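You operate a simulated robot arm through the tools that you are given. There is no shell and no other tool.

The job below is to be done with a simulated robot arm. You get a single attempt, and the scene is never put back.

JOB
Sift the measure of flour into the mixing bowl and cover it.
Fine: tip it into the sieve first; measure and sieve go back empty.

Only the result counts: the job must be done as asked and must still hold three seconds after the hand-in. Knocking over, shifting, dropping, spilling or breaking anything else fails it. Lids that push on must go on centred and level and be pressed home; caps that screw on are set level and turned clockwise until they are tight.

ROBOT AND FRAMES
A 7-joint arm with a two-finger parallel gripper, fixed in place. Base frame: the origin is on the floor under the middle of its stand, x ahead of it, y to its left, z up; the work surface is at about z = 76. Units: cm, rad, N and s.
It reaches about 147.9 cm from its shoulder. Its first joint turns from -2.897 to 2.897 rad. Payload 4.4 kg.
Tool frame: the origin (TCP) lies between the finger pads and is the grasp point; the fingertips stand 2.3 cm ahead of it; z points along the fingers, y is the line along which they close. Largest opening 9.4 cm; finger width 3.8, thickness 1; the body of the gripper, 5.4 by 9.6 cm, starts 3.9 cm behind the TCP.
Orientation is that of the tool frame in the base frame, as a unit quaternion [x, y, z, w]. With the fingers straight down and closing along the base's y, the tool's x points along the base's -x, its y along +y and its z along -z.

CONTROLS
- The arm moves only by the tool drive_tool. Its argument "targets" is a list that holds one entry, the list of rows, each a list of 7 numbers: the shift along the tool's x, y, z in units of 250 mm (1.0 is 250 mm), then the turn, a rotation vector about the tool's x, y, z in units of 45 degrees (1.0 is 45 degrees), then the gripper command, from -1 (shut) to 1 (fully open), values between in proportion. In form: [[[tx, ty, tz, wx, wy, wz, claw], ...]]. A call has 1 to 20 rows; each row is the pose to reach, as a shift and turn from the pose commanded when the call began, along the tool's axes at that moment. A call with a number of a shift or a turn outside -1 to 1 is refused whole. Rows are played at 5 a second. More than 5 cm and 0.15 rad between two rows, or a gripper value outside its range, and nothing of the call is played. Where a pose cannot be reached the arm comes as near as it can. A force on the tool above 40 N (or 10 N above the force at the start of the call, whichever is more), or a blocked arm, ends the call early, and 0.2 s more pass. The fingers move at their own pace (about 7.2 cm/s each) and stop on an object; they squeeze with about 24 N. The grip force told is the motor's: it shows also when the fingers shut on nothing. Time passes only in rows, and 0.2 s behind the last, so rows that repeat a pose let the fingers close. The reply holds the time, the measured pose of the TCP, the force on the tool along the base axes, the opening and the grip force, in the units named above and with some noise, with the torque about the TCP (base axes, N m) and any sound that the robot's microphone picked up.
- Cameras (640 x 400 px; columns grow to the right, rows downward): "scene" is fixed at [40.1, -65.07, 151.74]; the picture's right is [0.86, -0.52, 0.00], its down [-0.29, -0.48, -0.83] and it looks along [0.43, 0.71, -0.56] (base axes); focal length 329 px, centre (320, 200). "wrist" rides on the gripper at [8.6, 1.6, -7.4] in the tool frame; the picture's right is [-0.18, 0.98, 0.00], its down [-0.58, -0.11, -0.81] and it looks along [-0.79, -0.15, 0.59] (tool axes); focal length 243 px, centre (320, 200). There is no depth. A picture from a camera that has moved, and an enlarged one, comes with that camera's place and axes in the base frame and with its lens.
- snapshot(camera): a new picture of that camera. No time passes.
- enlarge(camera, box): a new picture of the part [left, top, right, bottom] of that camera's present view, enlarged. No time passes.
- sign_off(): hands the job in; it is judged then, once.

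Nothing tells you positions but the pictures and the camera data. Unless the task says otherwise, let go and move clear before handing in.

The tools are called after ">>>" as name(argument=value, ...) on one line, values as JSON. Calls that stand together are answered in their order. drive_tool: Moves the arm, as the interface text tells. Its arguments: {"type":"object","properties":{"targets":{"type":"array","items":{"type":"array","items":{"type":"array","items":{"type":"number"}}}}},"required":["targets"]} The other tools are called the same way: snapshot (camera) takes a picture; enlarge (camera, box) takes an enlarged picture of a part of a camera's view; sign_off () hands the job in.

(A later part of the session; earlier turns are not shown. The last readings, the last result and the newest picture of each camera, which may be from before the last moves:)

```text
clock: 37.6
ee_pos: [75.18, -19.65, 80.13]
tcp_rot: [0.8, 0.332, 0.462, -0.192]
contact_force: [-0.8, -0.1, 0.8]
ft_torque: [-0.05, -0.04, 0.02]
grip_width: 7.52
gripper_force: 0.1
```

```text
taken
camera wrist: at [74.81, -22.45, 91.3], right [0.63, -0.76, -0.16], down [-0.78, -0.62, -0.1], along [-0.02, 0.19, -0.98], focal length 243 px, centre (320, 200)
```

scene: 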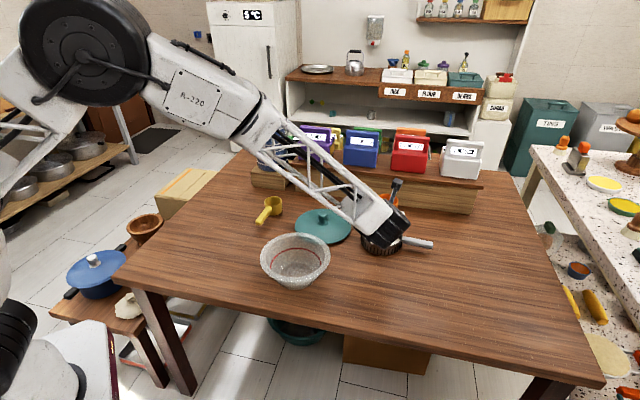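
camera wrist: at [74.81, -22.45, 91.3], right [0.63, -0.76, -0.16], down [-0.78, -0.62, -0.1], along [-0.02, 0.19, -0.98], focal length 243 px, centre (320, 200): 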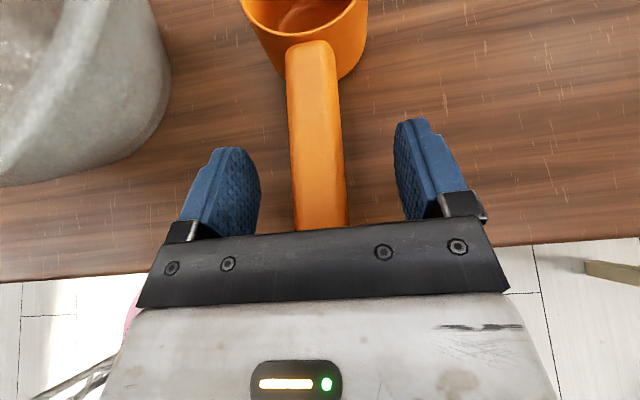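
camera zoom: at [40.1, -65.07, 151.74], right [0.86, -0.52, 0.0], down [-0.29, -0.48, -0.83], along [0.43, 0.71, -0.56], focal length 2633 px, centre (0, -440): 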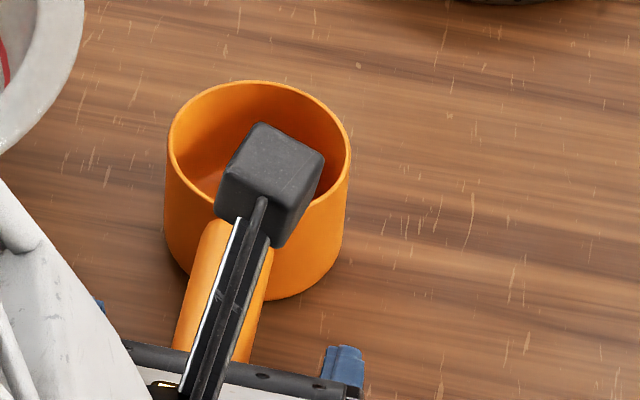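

The measure settled flat within about 0.3 cm of its original spot. I'll retract along the fingers and rise.

>>> drive_tool(targets=[[[0, 0, -0.06, 0, 0, 0, 0.6], [0, 0, -0.14, 0, 0, 0, 0.6], [0, 0, -0.24, 0, 0, 0, 0.6], [0, 0, -0.34, 0, 0, 0, 0.8], [0.13, 0, -0.42, 0, 0, 0, 1], [0.28, 0, -0.5, 0, 0, 0, 1], [0.43, 0, -0.59, 0, 0, 0, 1], [0.58, 0, -0.67, 0, 0, 0, 1]]])

>>> snapshot(camera="wrist")

>>> snapshot(camera="scene")

```text
clock: 39.4
ee_pos: [69.99, -24.96, 100.87]
tcp_rot: [0.8, 0.331, 0.462, -0.191]
contact_force: [-0.2, -0.9, -0.3]
ft_torque: [0.03, 0.01, 0.0]
grip_width: 9.39
gripper_force: 0.0
```

```text
taken
camera wrist: at [69.64, -27.63, 112.12], right [0.63, -0.76, -0.16], down [-0.78, -0.62, -0.1], along [-0.02, 0.19, -0.98], focal length 243 px, centre (320, 200)
```

wrist: 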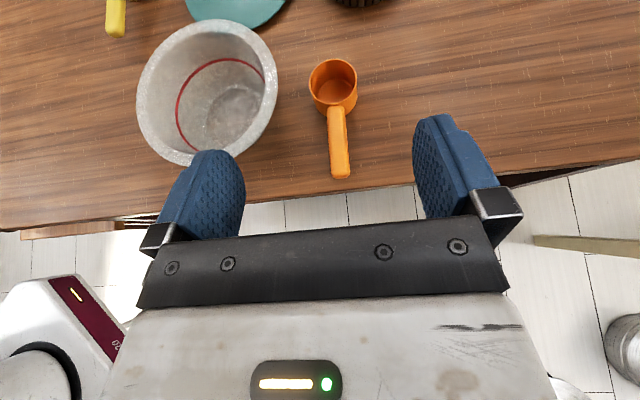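

```text
taken
```

scene: 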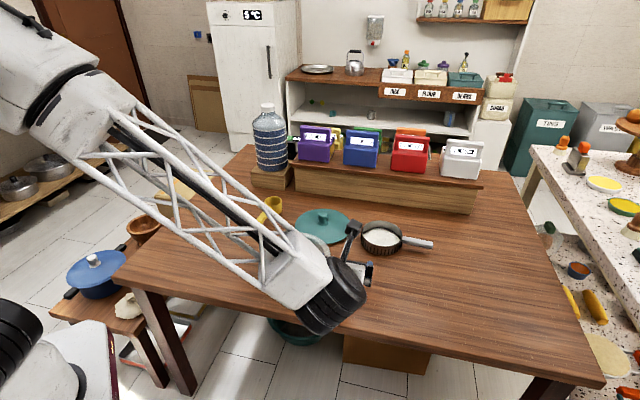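

The measure is back and empty. Next is the sieve: its centre is near (103,-2) and its handle points to about (113.9,-14.3). I'll bring the gripper upright and turn it to line up with that handle, staying high.

>>> drive_tool(targets=[[[0.08, 0.045, 0.05, 0, -0.17, 0, 1], [0.17, 0.095, 0.11, 0, -0.34, 0, 1], [0.26, 0.145, 0.17, 0, -0.51, 0, 1], [0.35, 0.195, 0.23, 0, -0.68, 0, 1], [0.44, 0.245, 0.29, 0, -0.85, 0, 1], [0.521, 0.2916, 0.345, 0, -1.0, 0, 1]]])

>>> drive_tool(targets=[[[0.11, 0.028, 0.029, 0, -0.08, 0, 1], [0.22, 0.056, 0.058, 0, -0.17, 0, 1], [0.33, 0.085, 0.088, 0, -0.25, 0, 1], [0.437, 0.113, 0.117, 0, -0.333, 0, 1]]])

>>> drive_tool(targets=[[[0.05, 0.023, 0.02, 0, 0, -0.17, 1], [0.1, 0.047, 0.04, 0, 0, -0.34, 1], [0.155, 0.07, 0.06, 0, 0, -0.51, 1], [0.21, 0.094, 0.08, 0, 0, -0.68, 1], [0.26, 0.118, 0.1, 0, 0, -0.85, 1], [0.311, 0.1414, 0.12, 0, 0, -1.0, 1]]])

>>> drive_tool(targets=[[[0.012, 0.043, 0.053, 0, 0, -0.154, 1], [0.024, 0.085, 0.107, 0, 0, -0.307, 1], [0.036, 0.128, 0.16, 0, 0, -0.461, 1], [0.048, 0.171, 0.213, 0, 0, -0.615, 1], [0.06, 0.213, 0.267, 0, 0, -0.768, 1], [0.072, 0.256, 0.32, 0, 0, -0.922, 1], [0.072, 0.256, 0.32, 0, 0, -0.922, 1]]])

>>> snapshot(camera="wrist")

>>> snapshot(camera="scene")

```text
clock: 40.8
ee_pos: [85.04, -20.22, 107.94]
tcp_rot: [0.916, 0.379, 0.12, -0.05]
contact_force: [0.7, 0.9, -0.2]
ft_torque: [-0.03, 0.03, 0.0]
grip_width: 9.41
gripper_force: 0.0
```

```text
clock: 41.8
ee_pos: [95.28, -14.13, 108.15]
tcp_rot: [0.924, 0.383, 0.001, 0.001]
contact_force: [0.2, 0.1, 0.3]
ft_torque: [0.01, 0.01, -0.03]
grip_width: 9.41
gripper_force: 0.0
```

```text
clock: 43.2
ee_pos: [103.14, -11.04, 105.01]
tcp_rot: [0.707, 0.707, 0.001, 0.001]
contact_force: [-0.4, -0.1, -0.3]
ft_torque: [0.03, -0.02, 0.0]
grip_width: 9.38
gripper_force: 0.1
```

```text
clock: 44.8
ee_pos: [109.47, -9.21, 96.94]
tcp_rot: [0.409, 0.912, 0.0, 0.0]
contact_force: [-0.4, 0.1, 0.5]
ft_torque: [-0.02, -0.01, 0.02]
grip_width: 9.43
gripper_force: 0.1
```

```text
taken
camera wrist: at [104.89, -1.73, 104.42], right [0.86, 0.51, 0.0], down [0.3, -0.51, 0.81], along [0.41, -0.69, -0.59], focal length 243 px, centre (320, 200)
```

wrist: 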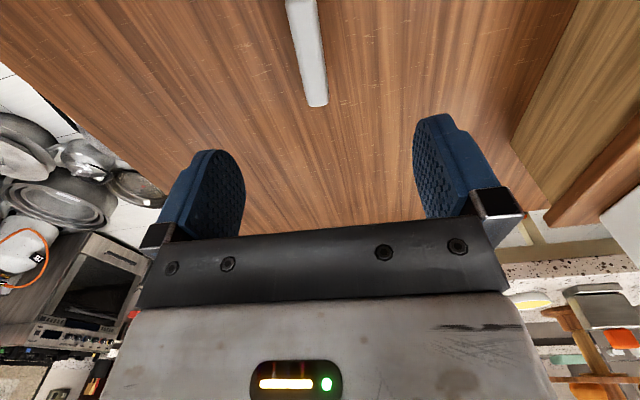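

```text
taken
```

scene: 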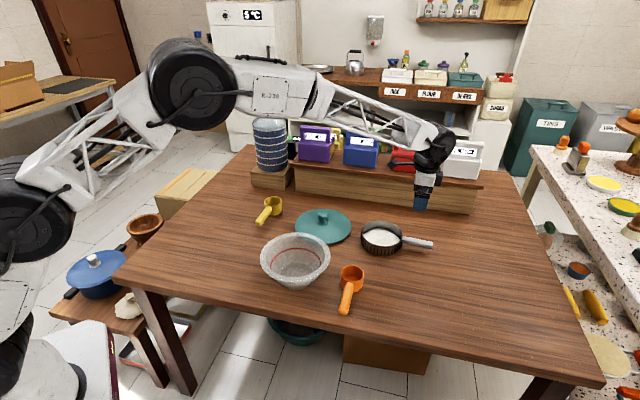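

The gripper is aligned. I'll measure the sieve handle from this close view and look at the flour.

>>> enlarge(camera="wrist", box=[240, 0, 400, 120])

>>> enlarge(camera="scene", box=[350, 210, 440, 266])

```text
3.33 times, centred on (320, 60) of wrist
camera zoom: at [104.89, -1.73, 104.42], right [0.86, 0.51, 0.0], down [0.3, -0.51, 0.81], along [0.41, -0.69, -0.59], focal length 809 px, centre (320, 667)
```

zoom: 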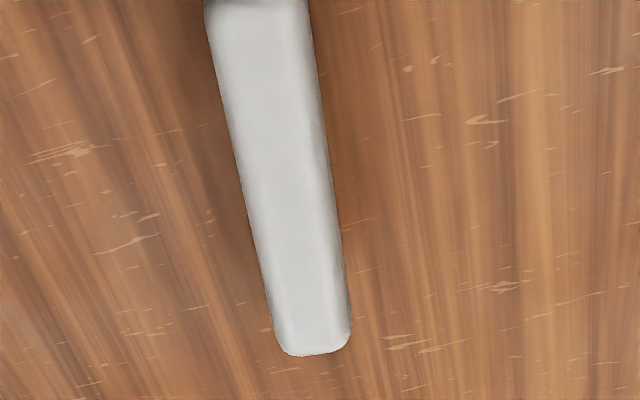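

```text
7.11 times, centred on (395, 238) of scene
camera zoom: at [40.1, -65.07, 151.74], right [0.86, -0.52, 0.0], down [-0.29, -0.48, -0.83], along [0.43, 0.71, -0.56], focal length 2340 px, centre (-213, -70)
```

zoom: 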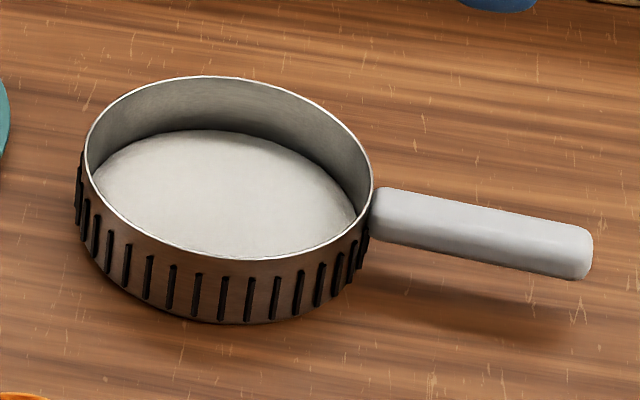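

The flour is all inside the sieve. The handle is about 2.5 cm wide, its top is near z 79.6, and it runs at about -50°. I'll correct the alignment slightly and come down partway.

>>> drive_tool(targets=[[[-0.003, -0.011, 0.1, 0, 0, 0.01, 1], [-0.006, -0.022, 0.22, 0, 0, 0.02, 1], [-0.009, -0.034, 0.34, 0, 0, 0.03, 1], [-0.0112, -0.0447, 0.44, 0, 0, 0.035, 1], [-0.0112, -0.0447, 0.44, 0, 0, 0.035, 1]]])

>>> snapshot(camera="wrist")

>>> enlarge(camera="scene", box=[360, 180, 460, 260])

```text
clock: 46.0
ee_pos: [108.77, -10.39, 86.05]
tcp_rot: [0.423, 0.906, 0.0, 0.0]
contact_force: [-0.3, -0.9, 0.5]
ft_torque: [0.0, -0.02, -0.04]
grip_width: 9.38
gripper_force: 0.1
```

```text
taken
camera wrist: at [104.54, -2.77, 93.35], right [0.87, 0.49, 0.0], down [0.29, -0.52, 0.81], along [0.39, -0.7, -0.59], focal length 243 px, centre (320, 200)
```

wrist: 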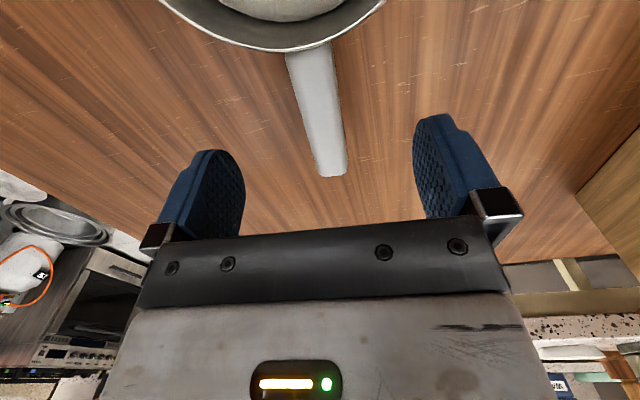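

```text
5.00 times, centred on (410, 220) of scene
camera zoom: at [40.1, -65.07, 151.74], right [0.86, -0.52, 0.0], down [-0.29, -0.48, -0.83], along [0.43, 0.71, -0.56], focal length 1646 px, centre (-130, 100)
```

zoom: 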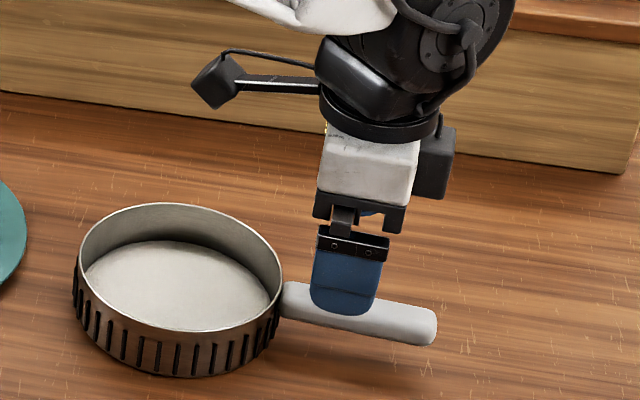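

The handle is parallel to the tool and about 0.1 cm off centre. I'll shift a little closer to the ring and go down to grip height.

>>> drive_tool(targets=[[[0.014, -0.002, 0.06, 0, 0, 0, 1], [0.028, -0.0045, 0.13, 0, 0, 0, 1], [0.028, -0.0045, 0.19, 0, 0, 0, 1], [0.028, -0.0045, 0.24, 0, 0, 0, 0.6], [0.028, -0.0045, 0.27, 0, 0, 0, 0.2], [0.028, -0.0045, 0.284, 0, 0, 0, -0.1], [0.028, -0.0045, 0.284, 0, 0, 0, -0.3], [0.028, -0.0045, 0.284, 0, 0, 0, -0.3]]])

>>> snapshot(camera="wrist")

>>> enlarge(camera="scene", box=[360, 190, 460, 270])

```text
clock: 47.8
ee_pos: [108.36, -9.72, 78.92]
tcp_rot: [0.424, 0.906, 0.0, 0.0]
contact_force: [0.1, -0.9, -0.6]
ft_torque: [0.0, 0.0, -0.01]
grip_width: 3.29
gripper_force: 0.0
```

```text
taken
camera wrist: at [104.06, -2.14, 86.34], right [0.87, 0.49, 0.0], down [0.29, -0.52, 0.81], along [0.39, -0.7, -0.59], focal length 243 px, centre (320, 200)
```

wrist: 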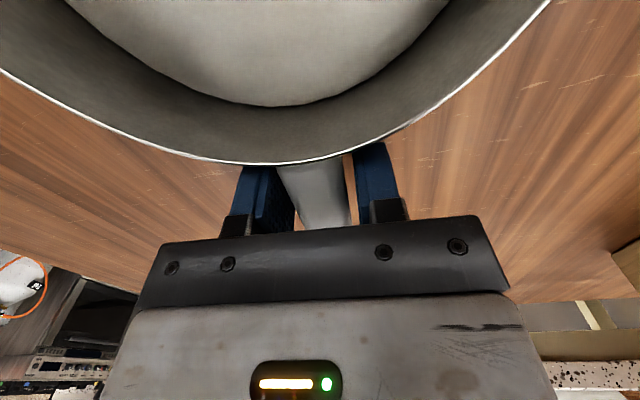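

```text
5.00 times, centred on (410, 230) of scene
camera zoom: at [40.1, -65.07, 151.74], right [0.86, -0.52, 0.0], down [-0.29, -0.48, -0.83], along [0.43, 0.71, -0.56], focal length 1646 px, centre (-130, 50)
```

zoom: 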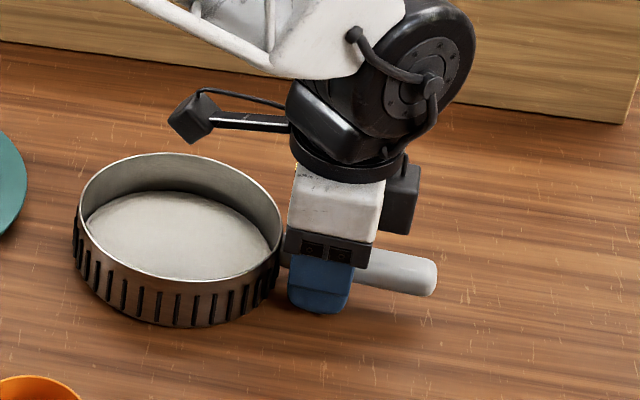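

The handle is centred between the fingers and the ring is clear. I'll close the grip.

>>> drive_tool(targets=[[[0, 0, 0, 0, 0, 0, -0.4], [0, 0, 0, 0, 0, 0, -0.5], [0, 0, 0, 0, 0, 0, -0.7], [0, 0, 0, 0, 0, 0, -1], [0, 0, 0, 0, 0, 0, -1], [0, 0, 0, 0, 0, 0, -1]]])

>>> snapshot(camera="wrist")

>>> enlarge(camera="scene", box=[360, 190, 460, 270])

```text
clock: 49.2
ee_pos: [108.32, -9.7, 78.94]
tcp_rot: [0.424, 0.906, 0.0, 0.0]
contact_force: [-1.1, -0.7, -1.0]
ft_torque: [0.02, 0.03, 0.07]
grip_width: 2.58
gripper_force: 23.6
```

```text
taken
camera wrist: at [104.06, -2.14, 86.34], right [0.87, 0.49, 0.0], down [0.29, -0.52, 0.81], along [0.39, -0.7, -0.59], focal length 243 px, centre (320, 200)
```

wrist: 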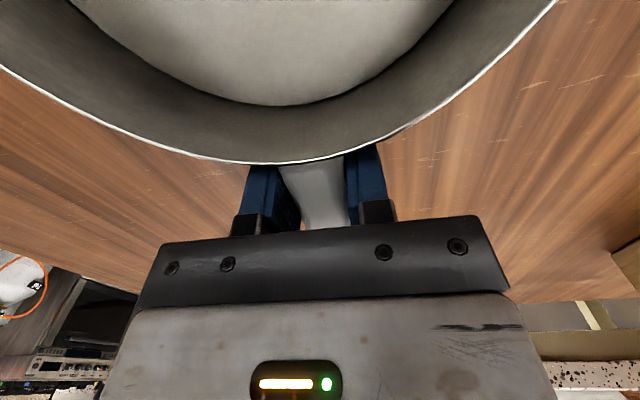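

```text
5.00 times, centred on (410, 230) of scene
camera zoom: at [40.1, -65.07, 151.74], right [0.86, -0.52, 0.0], down [-0.29, -0.48, -0.83], along [0.43, 0.71, -0.56], focal length 1646 px, centre (-130, 50)
```

zoom: 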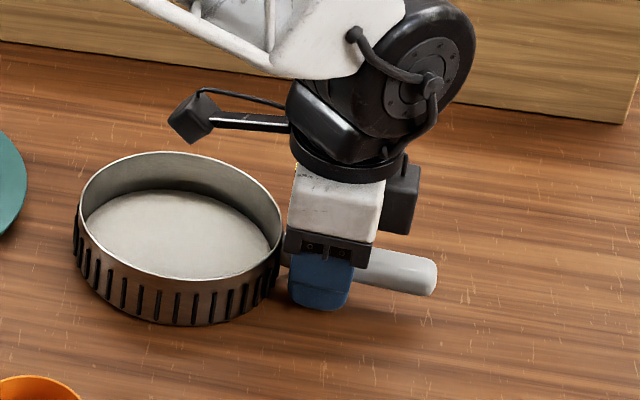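

The grip is firm at 2.58 cm, home pose (108.21,-9.69,78.9). I'll lift just 1 cm slowly and check the sieve stays level.

>>> drive_tool(targets=[[[0, 0, -0.004, 0, 0, 0, -1], [0, 0, -0.012, 0, 0, 0, -1], [0, 0, -0.024, 0, 0, 0, -1], [0, 0, -0.034, 0, 0, 0, -1], [0, 0, -0.04, 0, 0, 0, -1], [0, 0, -0.04, 0, 0, 0, -1]]])

>>> snapshot(camera="wrist")

>>> enlarge(camera="scene", box=[360, 190, 460, 270])

```text
clock: 50.6
ee_pos: [108.26, -9.76, 79.88]
tcp_rot: [0.423, 0.906, 0.0, 0.0]
contact_force: [-0.7, -0.2, -2.5]
ft_torque: [-0.15, -0.11, 0.03]
grip_width: 2.58
gripper_force: 23.6
```

```text
taken
camera wrist: at [103.97, -2.13, 87.31], right [0.87, 0.49, 0.0], down [0.29, -0.52, 0.81], along [0.39, -0.7, -0.59], focal length 243 px, centre (320, 200)
```

wrist: 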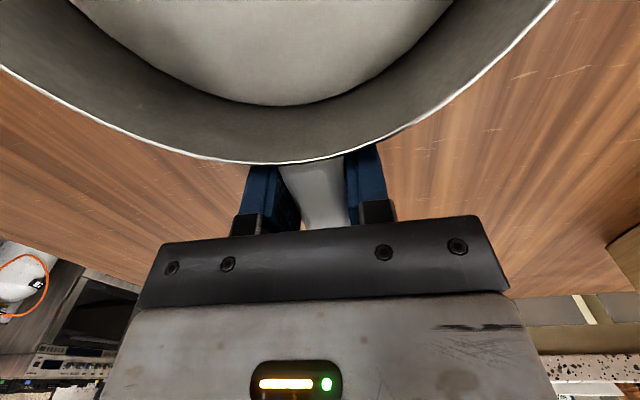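

```text
5.00 times, centred on (410, 230) of scene
camera zoom: at [40.1, -65.07, 151.74], right [0.86, -0.52, 0.0], down [-0.29, -0.48, -0.83], along [0.43, 0.71, -0.56], focal length 1646 px, centre (-130, 50)
```

zoom: 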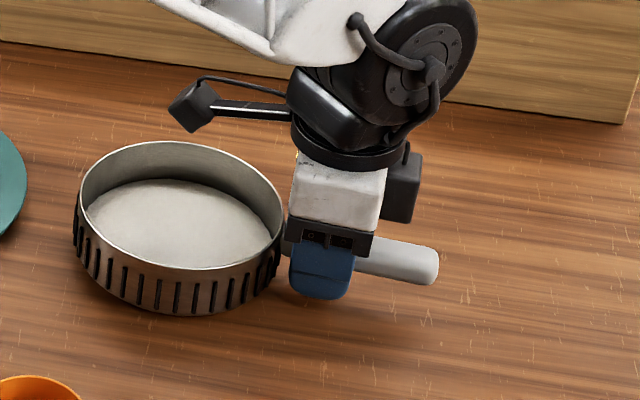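

The sieve lifted level with no slip, about 2 N. I'll lift it smoothly to clear the bowl rim.

>>> drive_tool(targets=[[[0, 0, -0.008, 0, 0, 0, -1], [0, 0, -0.028, 0, 0, 0, -1], [0, 0, -0.06, 0, 0, 0, -1], [0, 0, -0.1, 0, 0, 0, -1], [0, 0, -0.145, 0, 0, 0, -1], [0, 0, -0.19, 0, 0, 0, -1], [0, 0, -0.235, 0, 0, 0, -1], [0, 0, -0.28, 0, 0, 0, -1], [0, 0, -0.325, 0, 0, 0, -1], [0, 0, -0.368, 0, 0, 0, -1], [0, 0, -0.405, 0, 0, 0, -1], [0, 0, -0.433, 0, 0, 0, -1], [0, 0, -0.452, 0, 0, 0, -1], [0, 0, -0.46, 0, 0, 0, -1]]])

>>> snapshot(camera="wrist")

>>> snapshot(camera="scene")

>>> enlarge(camera="scene", box=[350, 160, 470, 256])

```text
clock: 53.6
ee_pos: [108.31, -9.81, 91.39]
tcp_rot: [0.424, 0.906, 0.0, 0.0]
contact_force: [-0.2, 0.1, -1.7]
ft_torque: [-0.13, -0.12, 0.02]
grip_width: 2.57
gripper_force: 24.0
```

```text
taken
camera wrist: at [104.05, -2.15, 98.84], right [0.87, 0.49, 0.0], down [0.29, -0.52, 0.81], along [0.39, -0.7, -0.59], focal length 243 px, centre (320, 200)
```

wrist: 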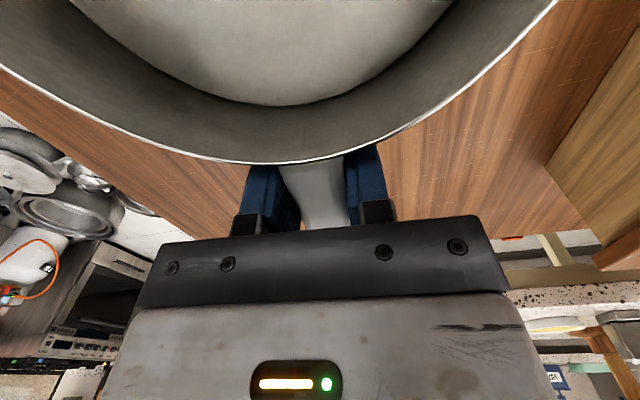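

```text
taken
```

scene: 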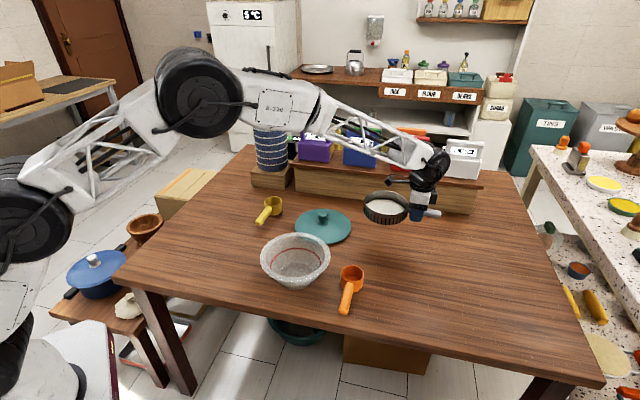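

```text
4.17 times, centred on (410, 208) of scene
camera zoom: at [40.1, -65.07, 151.74], right [0.86, -0.52, 0.0], down [-0.29, -0.48, -0.83], along [0.43, 0.71, -0.56], focal length 1371 px, centre (-55, 167)
```

zoom: 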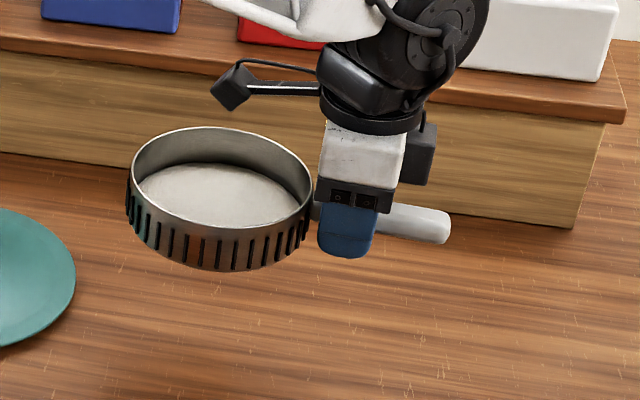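

Everything is stable and nothing has fallen. Before I carry the sieve over, I'll measure the bowl rim accurately.

>>> enlarge(camera="scene", box=[250, 222, 346, 298])

```text
5.26 times, centred on (298, 260) of scene
camera zoom: at [40.1, -65.07, 151.74], right [0.86, -0.52, 0.0], down [-0.29, -0.48, -0.83], along [0.43, 0.71, -0.56], focal length 1732 px, centre (436, -116)
```

zoom: 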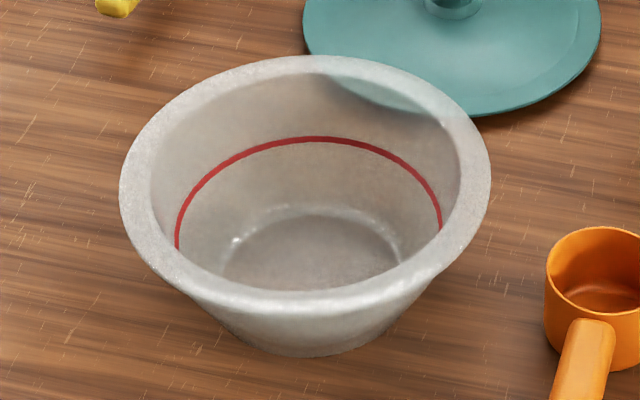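

The bowl rim centre is near (70.1,-2.1), top around z 85.7. I'll carry the sieve level and smoothly over it.

>>> drive_tool(targets=[[[0.0042, -0.0049, 0, 0, 0, 0, -1], [0.0166, -0.0195, 0, 0, 0, 0, -1], [0.0416, -0.0487, 0, 0, 0, 0, -1], [0.0748, -0.0876, 0, 0, 0, 0, -1], [0.1163, -0.1363, 0, 0, 0, 0, -1], [0.1662, -0.1947, 0, 0, 0, 0, -1], [0.2202, -0.258, 0, 0, 0, 0, -1], [0.2784, -0.3261, 0, 0, 0, 0, -1], [0.3407, -0.3991, 0, 0, 0, 0, -1], [0.403, -0.4721, 0, 0, 0, 0, -1], [0.4654, -0.5452, 0, 0, 0, 0, -1], [0.5277, -0.6182, 0, 0, 0, 0, -1], [0.5859, -0.6863, 0, 0, 0, 0, -1], [0.6399, -0.7496, 0, 0, 0, 0, -1], [0.6897, -0.808, 0, 0, 0, 0, -1], [0.7313, -0.8567, 0, 0, 0, 0, -1], [0.7687, -0.9005, 0, 0, 0, 0, -1], [0.7978, -0.9346, 0, 0, 0, 0, -1], [0.8185, -0.9589, 0, 0, 0, 0, -1], [0.831, -0.9735, 0, 0, 0, 0, -1]]])

>>> snapshot(camera="wrist")

>>> snapshot(camera="scene")

>>> enlarge(camera="scene", box=[230, 170, 390, 310])

```text
clock: 57.8
ee_pos: [76.34, -9.47, 91.53]
tcp_rot: [0.423, 0.906, 0.0, -0.001]
contact_force: [0.5, 0.3, -1.5]
ft_torque: [-0.15, -0.1, -0.02]
grip_width: 2.57
gripper_force: 23.9
```

```text
taken
camera wrist: at [71.93, -1.83, 98.92], right [0.87, 0.49, 0.0], down [0.29, -0.52, 0.81], along [0.4, -0.7, -0.59], focal length 243 px, centre (320, 200)
```

wrist: 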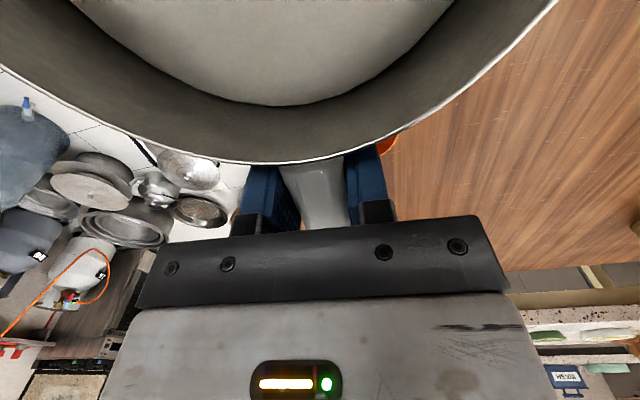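

```text
taken
```

scene: 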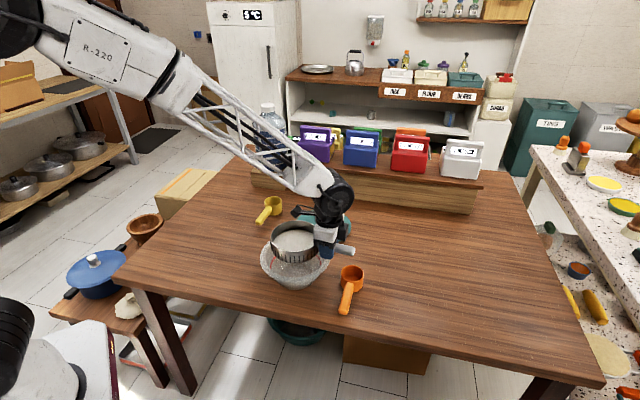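

```text
2.86 times, centred on (310, 240) of scene
camera zoom: at [40.1, -65.07, 151.74], right [0.86, -0.52, 0.0], down [-0.29, -0.48, -0.83], along [0.43, 0.71, -0.56], focal length 940 px, centre (349, 86)
```

zoom: 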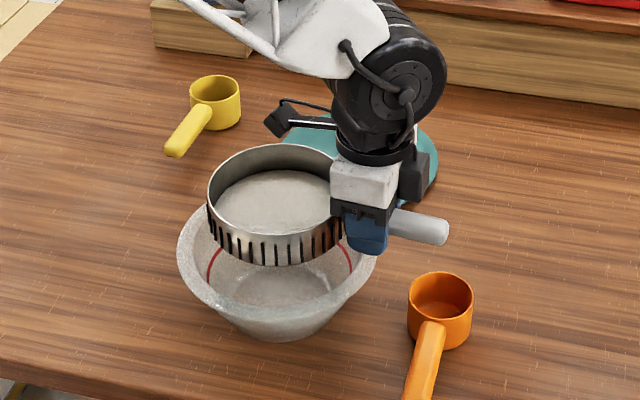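

The sieve is centred over the bowl with the flour intact. I'll lower it 1 cm and shake gently side to side to start sifting.

>>> drive_tool(targets=[[[0, 0, 0.02, 0, 0, 0, -1], [0, 0, 0.04, 0, 0, 0, -1], [0, 0.04, 0.04, 0, 0, 0, -1], [0, -0.04, 0.04, 0, 0, 0, -1], [0, 0.04, 0.04, 0, 0, 0, -1], [0, -0.04, 0.04, 0, 0, 0, -1], [0, 0.04, 0.04, 0, 0, 0, -1], [0, -0.04, 0.04, 0, 0, 0, -1], [0, 0, 0.04, 0, 0, 0, -1]]])

>>> snapshot(camera="wrist")

>>> enlarge(camera="scene", box=[230, 170, 390, 310])

```text
clock: 59.8
ee_pos: [76.22, -9.51, 90.32]
tcp_rot: [0.423, 0.906, 0.0, -0.001]
contact_force: [-0.3, -0.6, -1.9]
ft_torque: [-0.09, -0.09, -0.02]
grip_width: 2.57
gripper_force: 23.8
```

```text
taken
camera wrist: at [71.89, -1.92, 97.8], right [0.87, 0.49, 0.0], down [0.29, -0.52, 0.81], along [0.39, -0.7, -0.59], focal length 243 px, centre (320, 200)
```

wrist: 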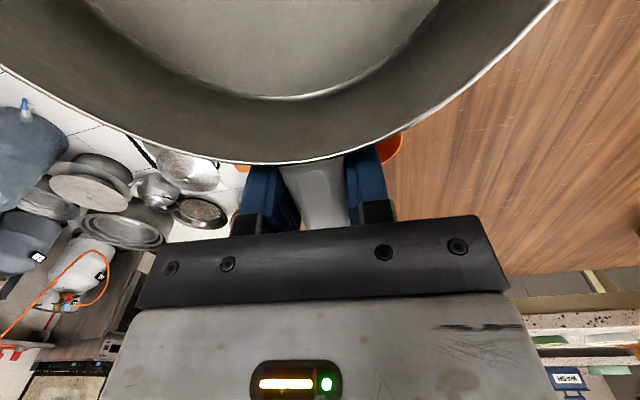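

```text
2.86 times, centred on (310, 240) of scene
camera zoom: at [40.1, -65.07, 151.74], right [0.86, -0.52, 0.0], down [-0.29, -0.48, -0.83], along [0.43, 0.71, -0.56], focal length 940 px, centre (349, 86)
```

zoom: 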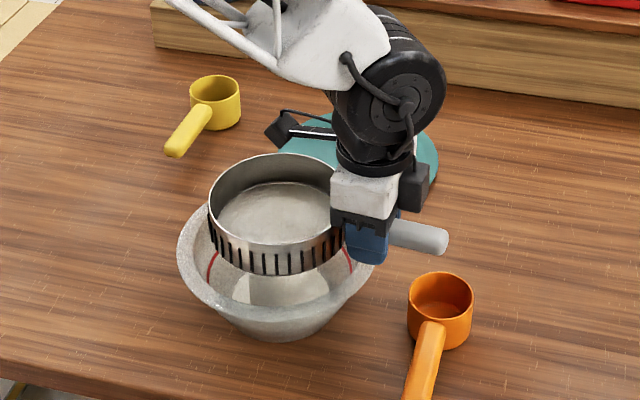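

The shaking works: the flour level in the sieve has dropped and flour is showing in the bowl. I'll keep shaking.

>>> drive_tool(targets=[[[0, 0.04, 0, 0, 0, 0, -1], [0, -0.04, 0, 0, 0, 0, -1], [0, 0.04, 0, 0, 0, 0, -1], [0, -0.04, 0, 0, 0, 0, -1], [0, 0.04, 0, 0, 0, 0, -1], [0, -0.04, 0, 0, 0, 0, -1], [0, 0.04, 0, 0, 0, 0, -1], [0, -0.04, 0, 0, 0, 0, -1], [0, 0.04, 0, 0, 0, 0, -1], [0, -0.04, 0, 0, 0, 0, -1], [0, 0.04, 0, 0, 0, 0, -1], [0, -0.04, 0, 0, 0, 0, -1], [0, 0, 0, 0, 0, 0, -1]]])

>>> snapshot(camera="wrist")

>>> enlarge(camera="scene", box=[250, 200, 370, 300])

```text
clock: 62.6
ee_pos: [76.22, -9.4, 90.35]
tcp_rot: [0.423, 0.906, 0.0, 0.0]
contact_force: [0.2, 1.1, -1.4]
ft_torque: [-0.09, -0.08, 0.02]
grip_width: 2.53
gripper_force: 23.6
```

```text
taken
camera wrist: at [71.8, -1.78, 97.77], right [0.87, 0.49, 0.0], down [0.29, -0.52, 0.81], along [0.39, -0.7, -0.59], focal length 243 px, centre (320, 200)
```

wrist: 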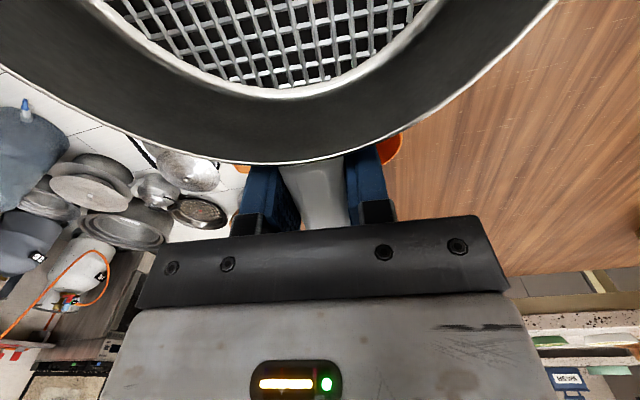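

```text
4.00 times, centred on (310, 250) of scene
camera zoom: at [40.1, -65.07, 151.74], right [0.86, -0.52, 0.0], down [-0.29, -0.48, -0.83], along [0.43, 0.71, -0.56], focal length 1316 px, centre (360, 0)
```

zoom: 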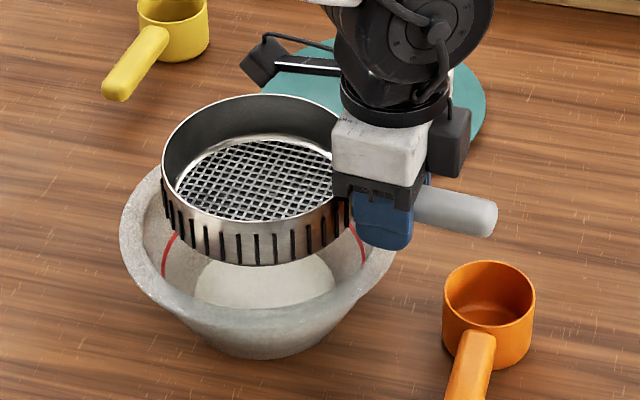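

The mesh is clear and the flour is in the bowl. I'll give a few more shakes so nothing is left, then let it settle.

>>> drive_tool(targets=[[[0, 0.04, 0, 0, 0, 0, -1], [0, -0.04, 0, 0, 0, 0, -1], [0, 0.04, 0, 0, 0, 0, -1], [0, -0.04, 0, 0, 0, 0, -1], [0, 0.04, 0, 0, 0, 0, -1], [0, -0.04, 0, 0, 0, 0, -1], [0, 0.04, 0, 0, 0, 0, -1], [0, -0.04, 0, 0, 0, 0, -1], [0, 0, 0, 0, 0, 0, -1], [0, 0, 0, 0, 0, 0, -1], [0, 0, 0, 0, 0, 0, -1]]])

>>> enlarge(camera="wrist", box=[100, 0, 480, 180])

>>> enlarge(camera="scene", box=[260, 210, 350, 290])

```text
clock: 65.0
ee_pos: [76.25, -9.36, 90.52]
tcp_rot: [0.423, 0.906, 0.0, 0.001]
contact_force: [0.0, -0.3, -1.6]
ft_torque: [-0.11, -0.06, 0.04]
grip_width: 2.57
gripper_force: 23.9
```

```text
1.68 times, centred on (290, 90) of wrist
camera zoom: at [71.96, -1.82, 97.88], right [0.87, 0.49, 0.0], down [0.29, -0.52, 0.81], along [0.39, -0.7, -0.59], focal length 409 px, centre (370, 385)
```

zoom: 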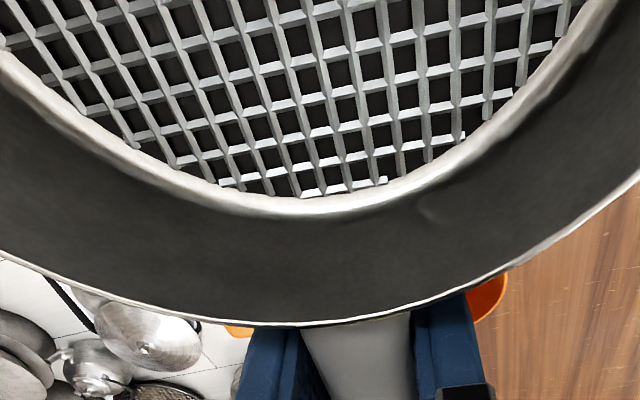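

```text
5.00 times, centred on (305, 250) of scene
camera zoom: at [40.1, -65.07, 151.74], right [0.86, -0.52, 0.0], down [-0.29, -0.48, -0.83], along [0.43, 0.71, -0.56], focal length 1646 px, centre (395, -50)
```

zoom: 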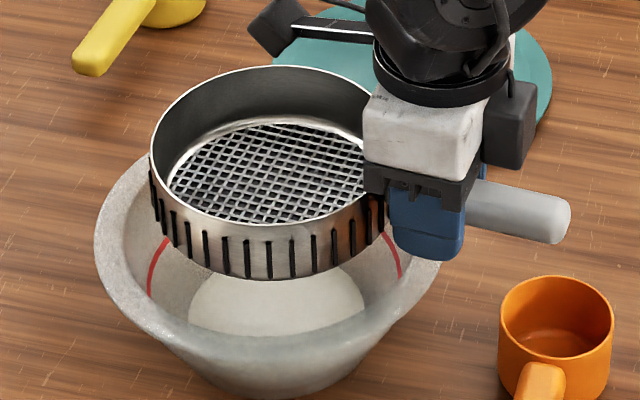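

The sieve is clean. I'll carry it back to its original place along the same path.

>>> drive_tool(targets=[[[0, 0, -0.02, 0, 0, 0, -1], [-0.0042, 0.0049, -0.04, 0, 0, 0, -1], [-0.0249, 0.0292, -0.04, 0, 0, 0, -1], [-0.0582, 0.0681, -0.04, 0, 0, 0, -1], [-0.108, 0.1266, -0.04, 0, 0, 0, -1], [-0.1745, 0.2044, -0.04, 0, 0, 0, -1], [-0.2493, 0.292, -0.04, 0, 0, 0, -1], [-0.3324, 0.3894, -0.04, 0, 0, 0, -1], [-0.4155, 0.4868, -0.04, 0, 0, 0, -1], [-0.4986, 0.5841, -0.04, 0, 0, 0, -1], [-0.5817, 0.6815, -0.04, 0, 0, 0, -1], [-0.6565, 0.7691, -0.04, 0, 0, 0, -1], [-0.723, 0.8469, -0.04, 0, 0, 0, -1], [-0.7728, 0.9054, -0.04, 0, 0, 0, -1], [-0.8061, 0.9443, -0.04, 0, 0, 0, -1], [-0.8227, 0.9638, -0.04, 0, 0, 0, -1], [-0.831, 0.9735, -0.04, 0, 0, 0, -1], [-0.831, 0.9735, -0.04, 0, 0, 0, -1]]])

>>> drive_tool(targets=[[[0, 0, 0.02, 0, 0, 0, -1], [0, 0, 0.06, 0, 0, 0, -1], [0, 0, 0.12, 0, 0, 0, -1], [0, 0, 0.19, 0, 0, 0, -1], [0, 0, 0.26, 0, 0, 0, -1], [0, 0, 0.33, 0, 0, 0, -1], [0, 0, 0.39, 0, 0, 0, -1], [0, 0, 0.43, 0, 0, 0, -1], [0, 0, 0.46, 0, 0, 0, -1], [0, 0, 0.476, 0, 0, 0, -1], [0, 0, 0.484, 0, 0, 0, -1]]])

>>> enlarge(camera="scene", box=[360, 190, 460, 270])

>>> snapshot(camera="wrist")

```text
clock: 68.8
ee_pos: [108.25, -9.88, 91.24]
tcp_rot: [0.424, 0.906, 0.001, -0.001]
contact_force: [-0.4, -0.1, -1.8]
ft_torque: [-0.06, -0.07, -0.01]
grip_width: 2.59
gripper_force: 24.3
```

```text
clock: 71.2
ee_pos: [108.27, -9.94, 79.23]
tcp_rot: [0.424, 0.906, 0.0, 0.001]
contact_force: [0.2, -0.4, -1.7]
ft_torque: [-0.09, -0.1, 0.02]
grip_width: 2.57
gripper_force: 23.6
```

```text
5.00 times, centred on (410, 230) of scene
camera zoom: at [40.1, -65.07, 151.74], right [0.86, -0.52, 0.0], down [-0.29, -0.48, -0.83], along [0.43, 0.71, -0.56], focal length 1646 px, centre (-130, 50)
```

zoom: 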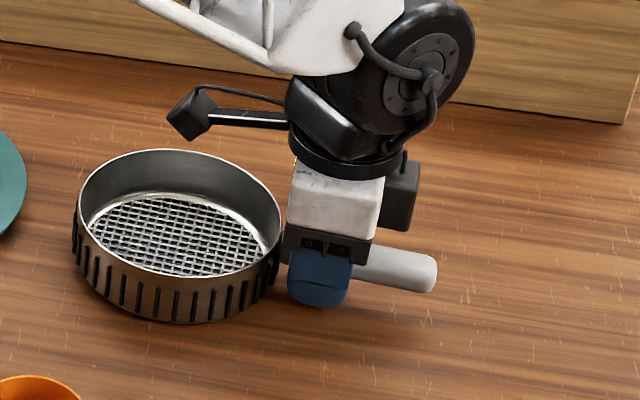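

```text
taken
camera wrist: at [103.9, -2.16, 86.69], right [0.87, 0.49, 0.0], down [0.29, -0.52, 0.81], along [0.39, -0.7, -0.59], focal length 243 px, centre (320, 200)
```

wrist: 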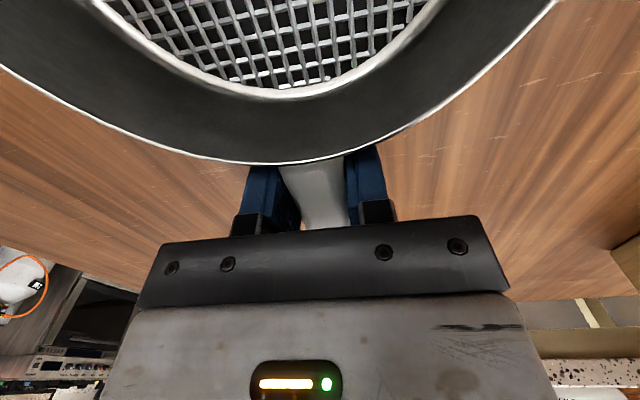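

The sieve is 0.4 cm above its original resting place. I'll lower the rest and release.

>>> drive_tool(targets=[[[0, 0, 0.005, 0, 0, 0, -1], [0, 0, 0.01, 0, 0, 0, -1], [0, 0, 0.015, 0, 0, 0, -1], [0, 0, 0.016, 0, 0, 0, -1]]])

>>> drive_tool(targets=[[[0, 0, 0, 0, 0, 0, -0.4], [0, 0, 0, 0, 0, 0, -0.2], [0, 0, 0, 0, 0, 0, 0], [0, 0, 0, 0, 0, 0, 0.4], [0, 0, 0, 0, 0, 0, 0.6]]])

>>> enlarge(camera="scene", box=[360, 190, 460, 270])

```text
clock: 72.2
ee_pos: [108.19, -9.71, 78.92]
tcp_rot: [0.424, 0.906, 0.0, -0.001]
contact_force: [-1.3, 0.2, 3.5]
ft_torque: [0.47, 0.48, 0.22]
grip_width: 2.56
gripper_force: 23.6
```

```text
clock: 73.4
ee_pos: [108.27, -9.75, 78.87]
tcp_rot: [0.423, 0.906, -0.001, 0.0]
contact_force: [-0.1, 0.8, 0.4]
ft_torque: [0.02, -0.03, 0.03]
grip_width: 7.54
gripper_force: 0.1
```

```text
5.00 times, centred on (410, 230) of scene
camera zoom: at [40.1, -65.07, 151.74], right [0.86, -0.52, 0.0], down [-0.29, -0.48, -0.83], along [0.43, 0.71, -0.56], focal length 1646 px, centre (-130, 50)
```

zoom: 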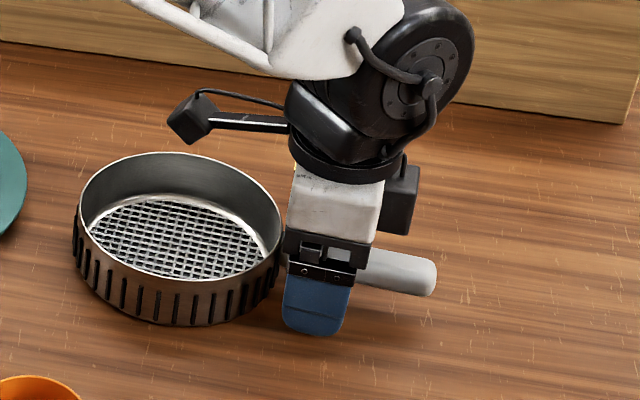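

The sieve is back in place and empty. I'll rise straight up, then move over the lid knob near (89.4,14.2) to inspect it.

>>> drive_tool(targets=[[[0, 0, -0.08, 0, 0, 0, 0.6], [0, 0, -0.2, 0, 0, 0, 0.6], [0, 0, -0.36, 0, 0, 0, 0.8], [0, 0, -0.54, 0, 0, 0, 1], [0.05, 0.002, -0.7, 0, 0, 0, 1], [0.15, 0.005, -0.76, 0, 0, 0, 1], [0.3, 0.01, -0.76, 0, 0, 0, 1], [0.45, 0.015, -0.76, 0, 0, 0, 1], [0.6, 0.02, -0.76, 0, 0, 0, 1]]])

>>> drive_tool(targets=[[[0.12, 0.004, 0, 0, 0, 0, 1], [0.28, 0.008, 0.02, 0, 0, 0, 1], [0.44, 0.012, 0.04, 0, 0, 0, 1], [0.56, 0.015, 0.07, 0, 0, 0, 1], [0.616, 0.017, 0.1, 0, 0, 0, 1], [0.616, 0.017, 0.1, 0, 0, 0, 1]]])

>>> snapshot(camera="wrist")

>>> snapshot(camera="scene")

```text
clock: 75.4
ee_pos: [99.02, 1.89, 97.81]
tcp_rot: [0.424, 0.906, 0.0, 0.001]
contact_force: [-0.4, -0.2, -1.1]
ft_torque: [0.0, 0.0, 0.01]
grip_width: 9.36
gripper_force: 0.0
```

```text
clock: 76.8
ee_pos: [89.14, 14.08, 95.34]
tcp_rot: [0.423, 0.906, 0.0, 0.0]
contact_force: [0.2, 0.2, 0.4]
ft_torque: [-0.01, -0.01, 0.0]
grip_width: 9.41
gripper_force: 0.1
```

```text
taken
camera wrist: at [85.0, 21.66, 102.77], right [0.87, 0.49, 0.0], down [0.29, -0.52, 0.81], along [0.39, -0.7, -0.59], focal length 243 px, centre (320, 200)
```

wrist: 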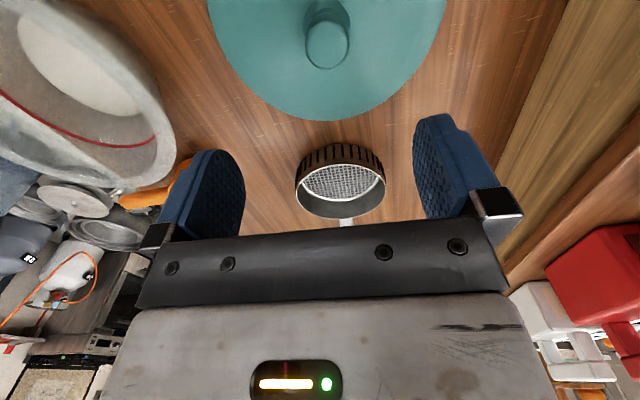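

```text
taken
```

scene: 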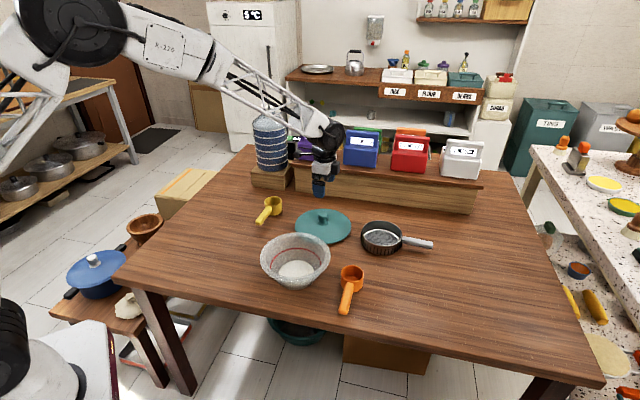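

The knob is in view between the fingers. I'll zoom in on it from both cameras.

>>> enlarge(camera="wrist", box=[200, 0, 456, 130])

>>> enlarge(camera="scene", box=[285, 200, 361, 250])

```text
2.50 times, centred on (328, 65) of wrist
camera zoom: at [85.0, 21.66, 102.77], right [0.87, 0.49, 0.0], down [0.29, -0.52, 0.81], along [0.39, -0.7, -0.59], focal length 606 px, centre (300, 538)
```

zoom: 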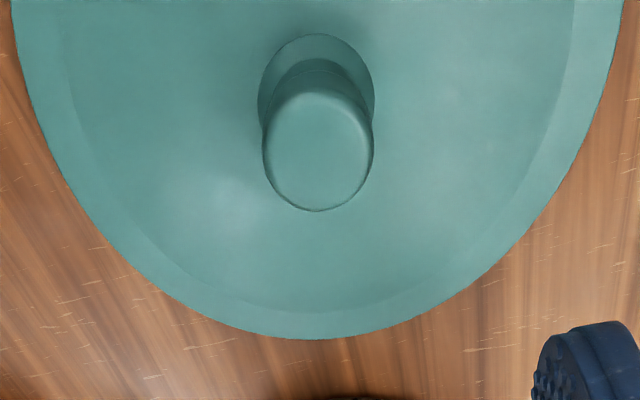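

```text
8.00 times, centred on (323, 225) of scene
camera zoom: at [40.1, -65.07, 151.74], right [0.86, -0.52, 0.0], down [-0.29, -0.48, -0.83], along [0.43, 0.71, -0.56], focal length 2633 px, centre (296, 0)
```

zoom: 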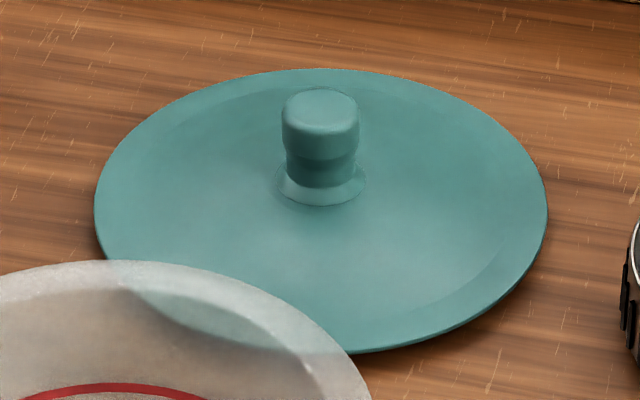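

The knob is about 3.4 cm wide, near (89.35,15.0), with its top around z 82. I'll correct the offset and come down partway to re-measure.

>>> drive_tool(targets=[[[0.014, 0.014, 0.08, 0, 0, 0, 1], [0.028, 0.028, 0.17, 0, 0, 0, 1], [0.028, 0.028, 0.25, 0, 0, 0, 1], [0.028, 0.028, 0.28, 0, 0, 0, 1], [0.028, 0.028, 0.28, 0, 0, 0, 1]]])

>>> snapshot(camera="wrist")

>>> enlarge(camera="wrist", box=[220, 0, 420, 200])

>>> enlarge(camera="scene", box=[285, 170, 361, 250])

```text
clock: 78.0
ee_pos: [89.5, 14.8, 88.42]
tcp_rot: [0.423, 0.906, 0.0, 0.001]
contact_force: [-0.1, -0.8, -0.1]
ft_torque: [0.02, 0.0, 0.01]
grip_width: 9.37
gripper_force: 0.0
```

```text
taken
camera wrist: at [85.23, 22.46, 95.81], right [0.87, 0.49, 0.0], down [0.29, -0.52, 0.81], along [0.39, -0.7, -0.59], focal length 243 px, centre (320, 200)
```

wrist: 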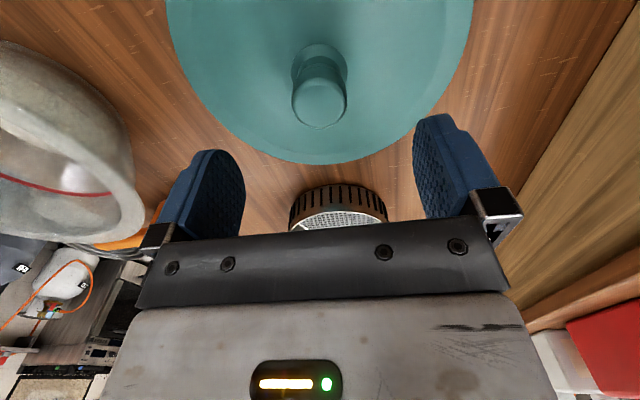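

```text
2.00 times, centred on (320, 100) of wrist
camera zoom: at [85.23, 22.46, 95.81], right [0.87, 0.49, 0.0], down [0.29, -0.52, 0.81], along [0.39, -0.7, -0.59], focal length 485 px, centre (320, 400)
```

zoom: 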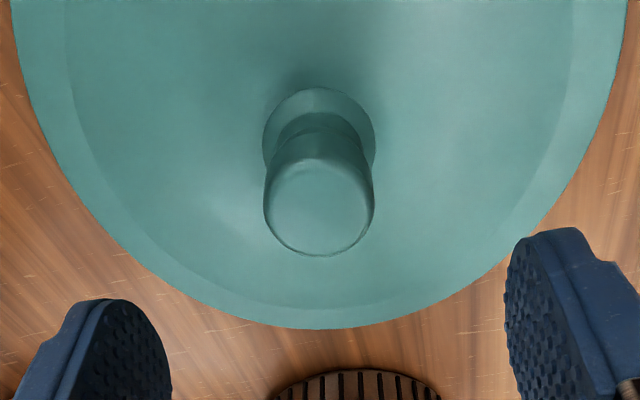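

```text
5.00 times, centred on (323, 210) of scene
camera zoom: at [40.1, -65.07, 151.74], right [0.86, -0.52, 0.0], down [-0.29, -0.48, -0.83], along [0.43, 0.71, -0.56], focal length 1646 px, centre (305, 150)
```

zoom: 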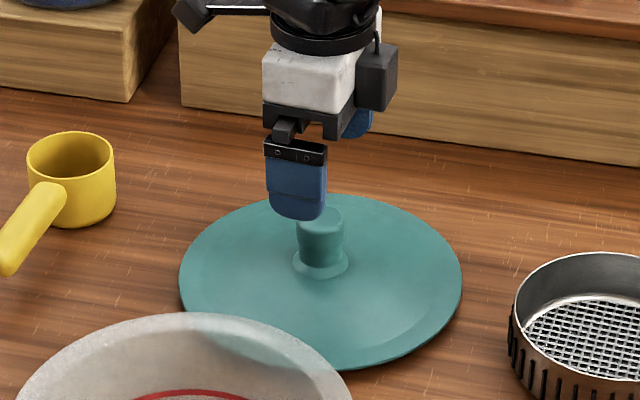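

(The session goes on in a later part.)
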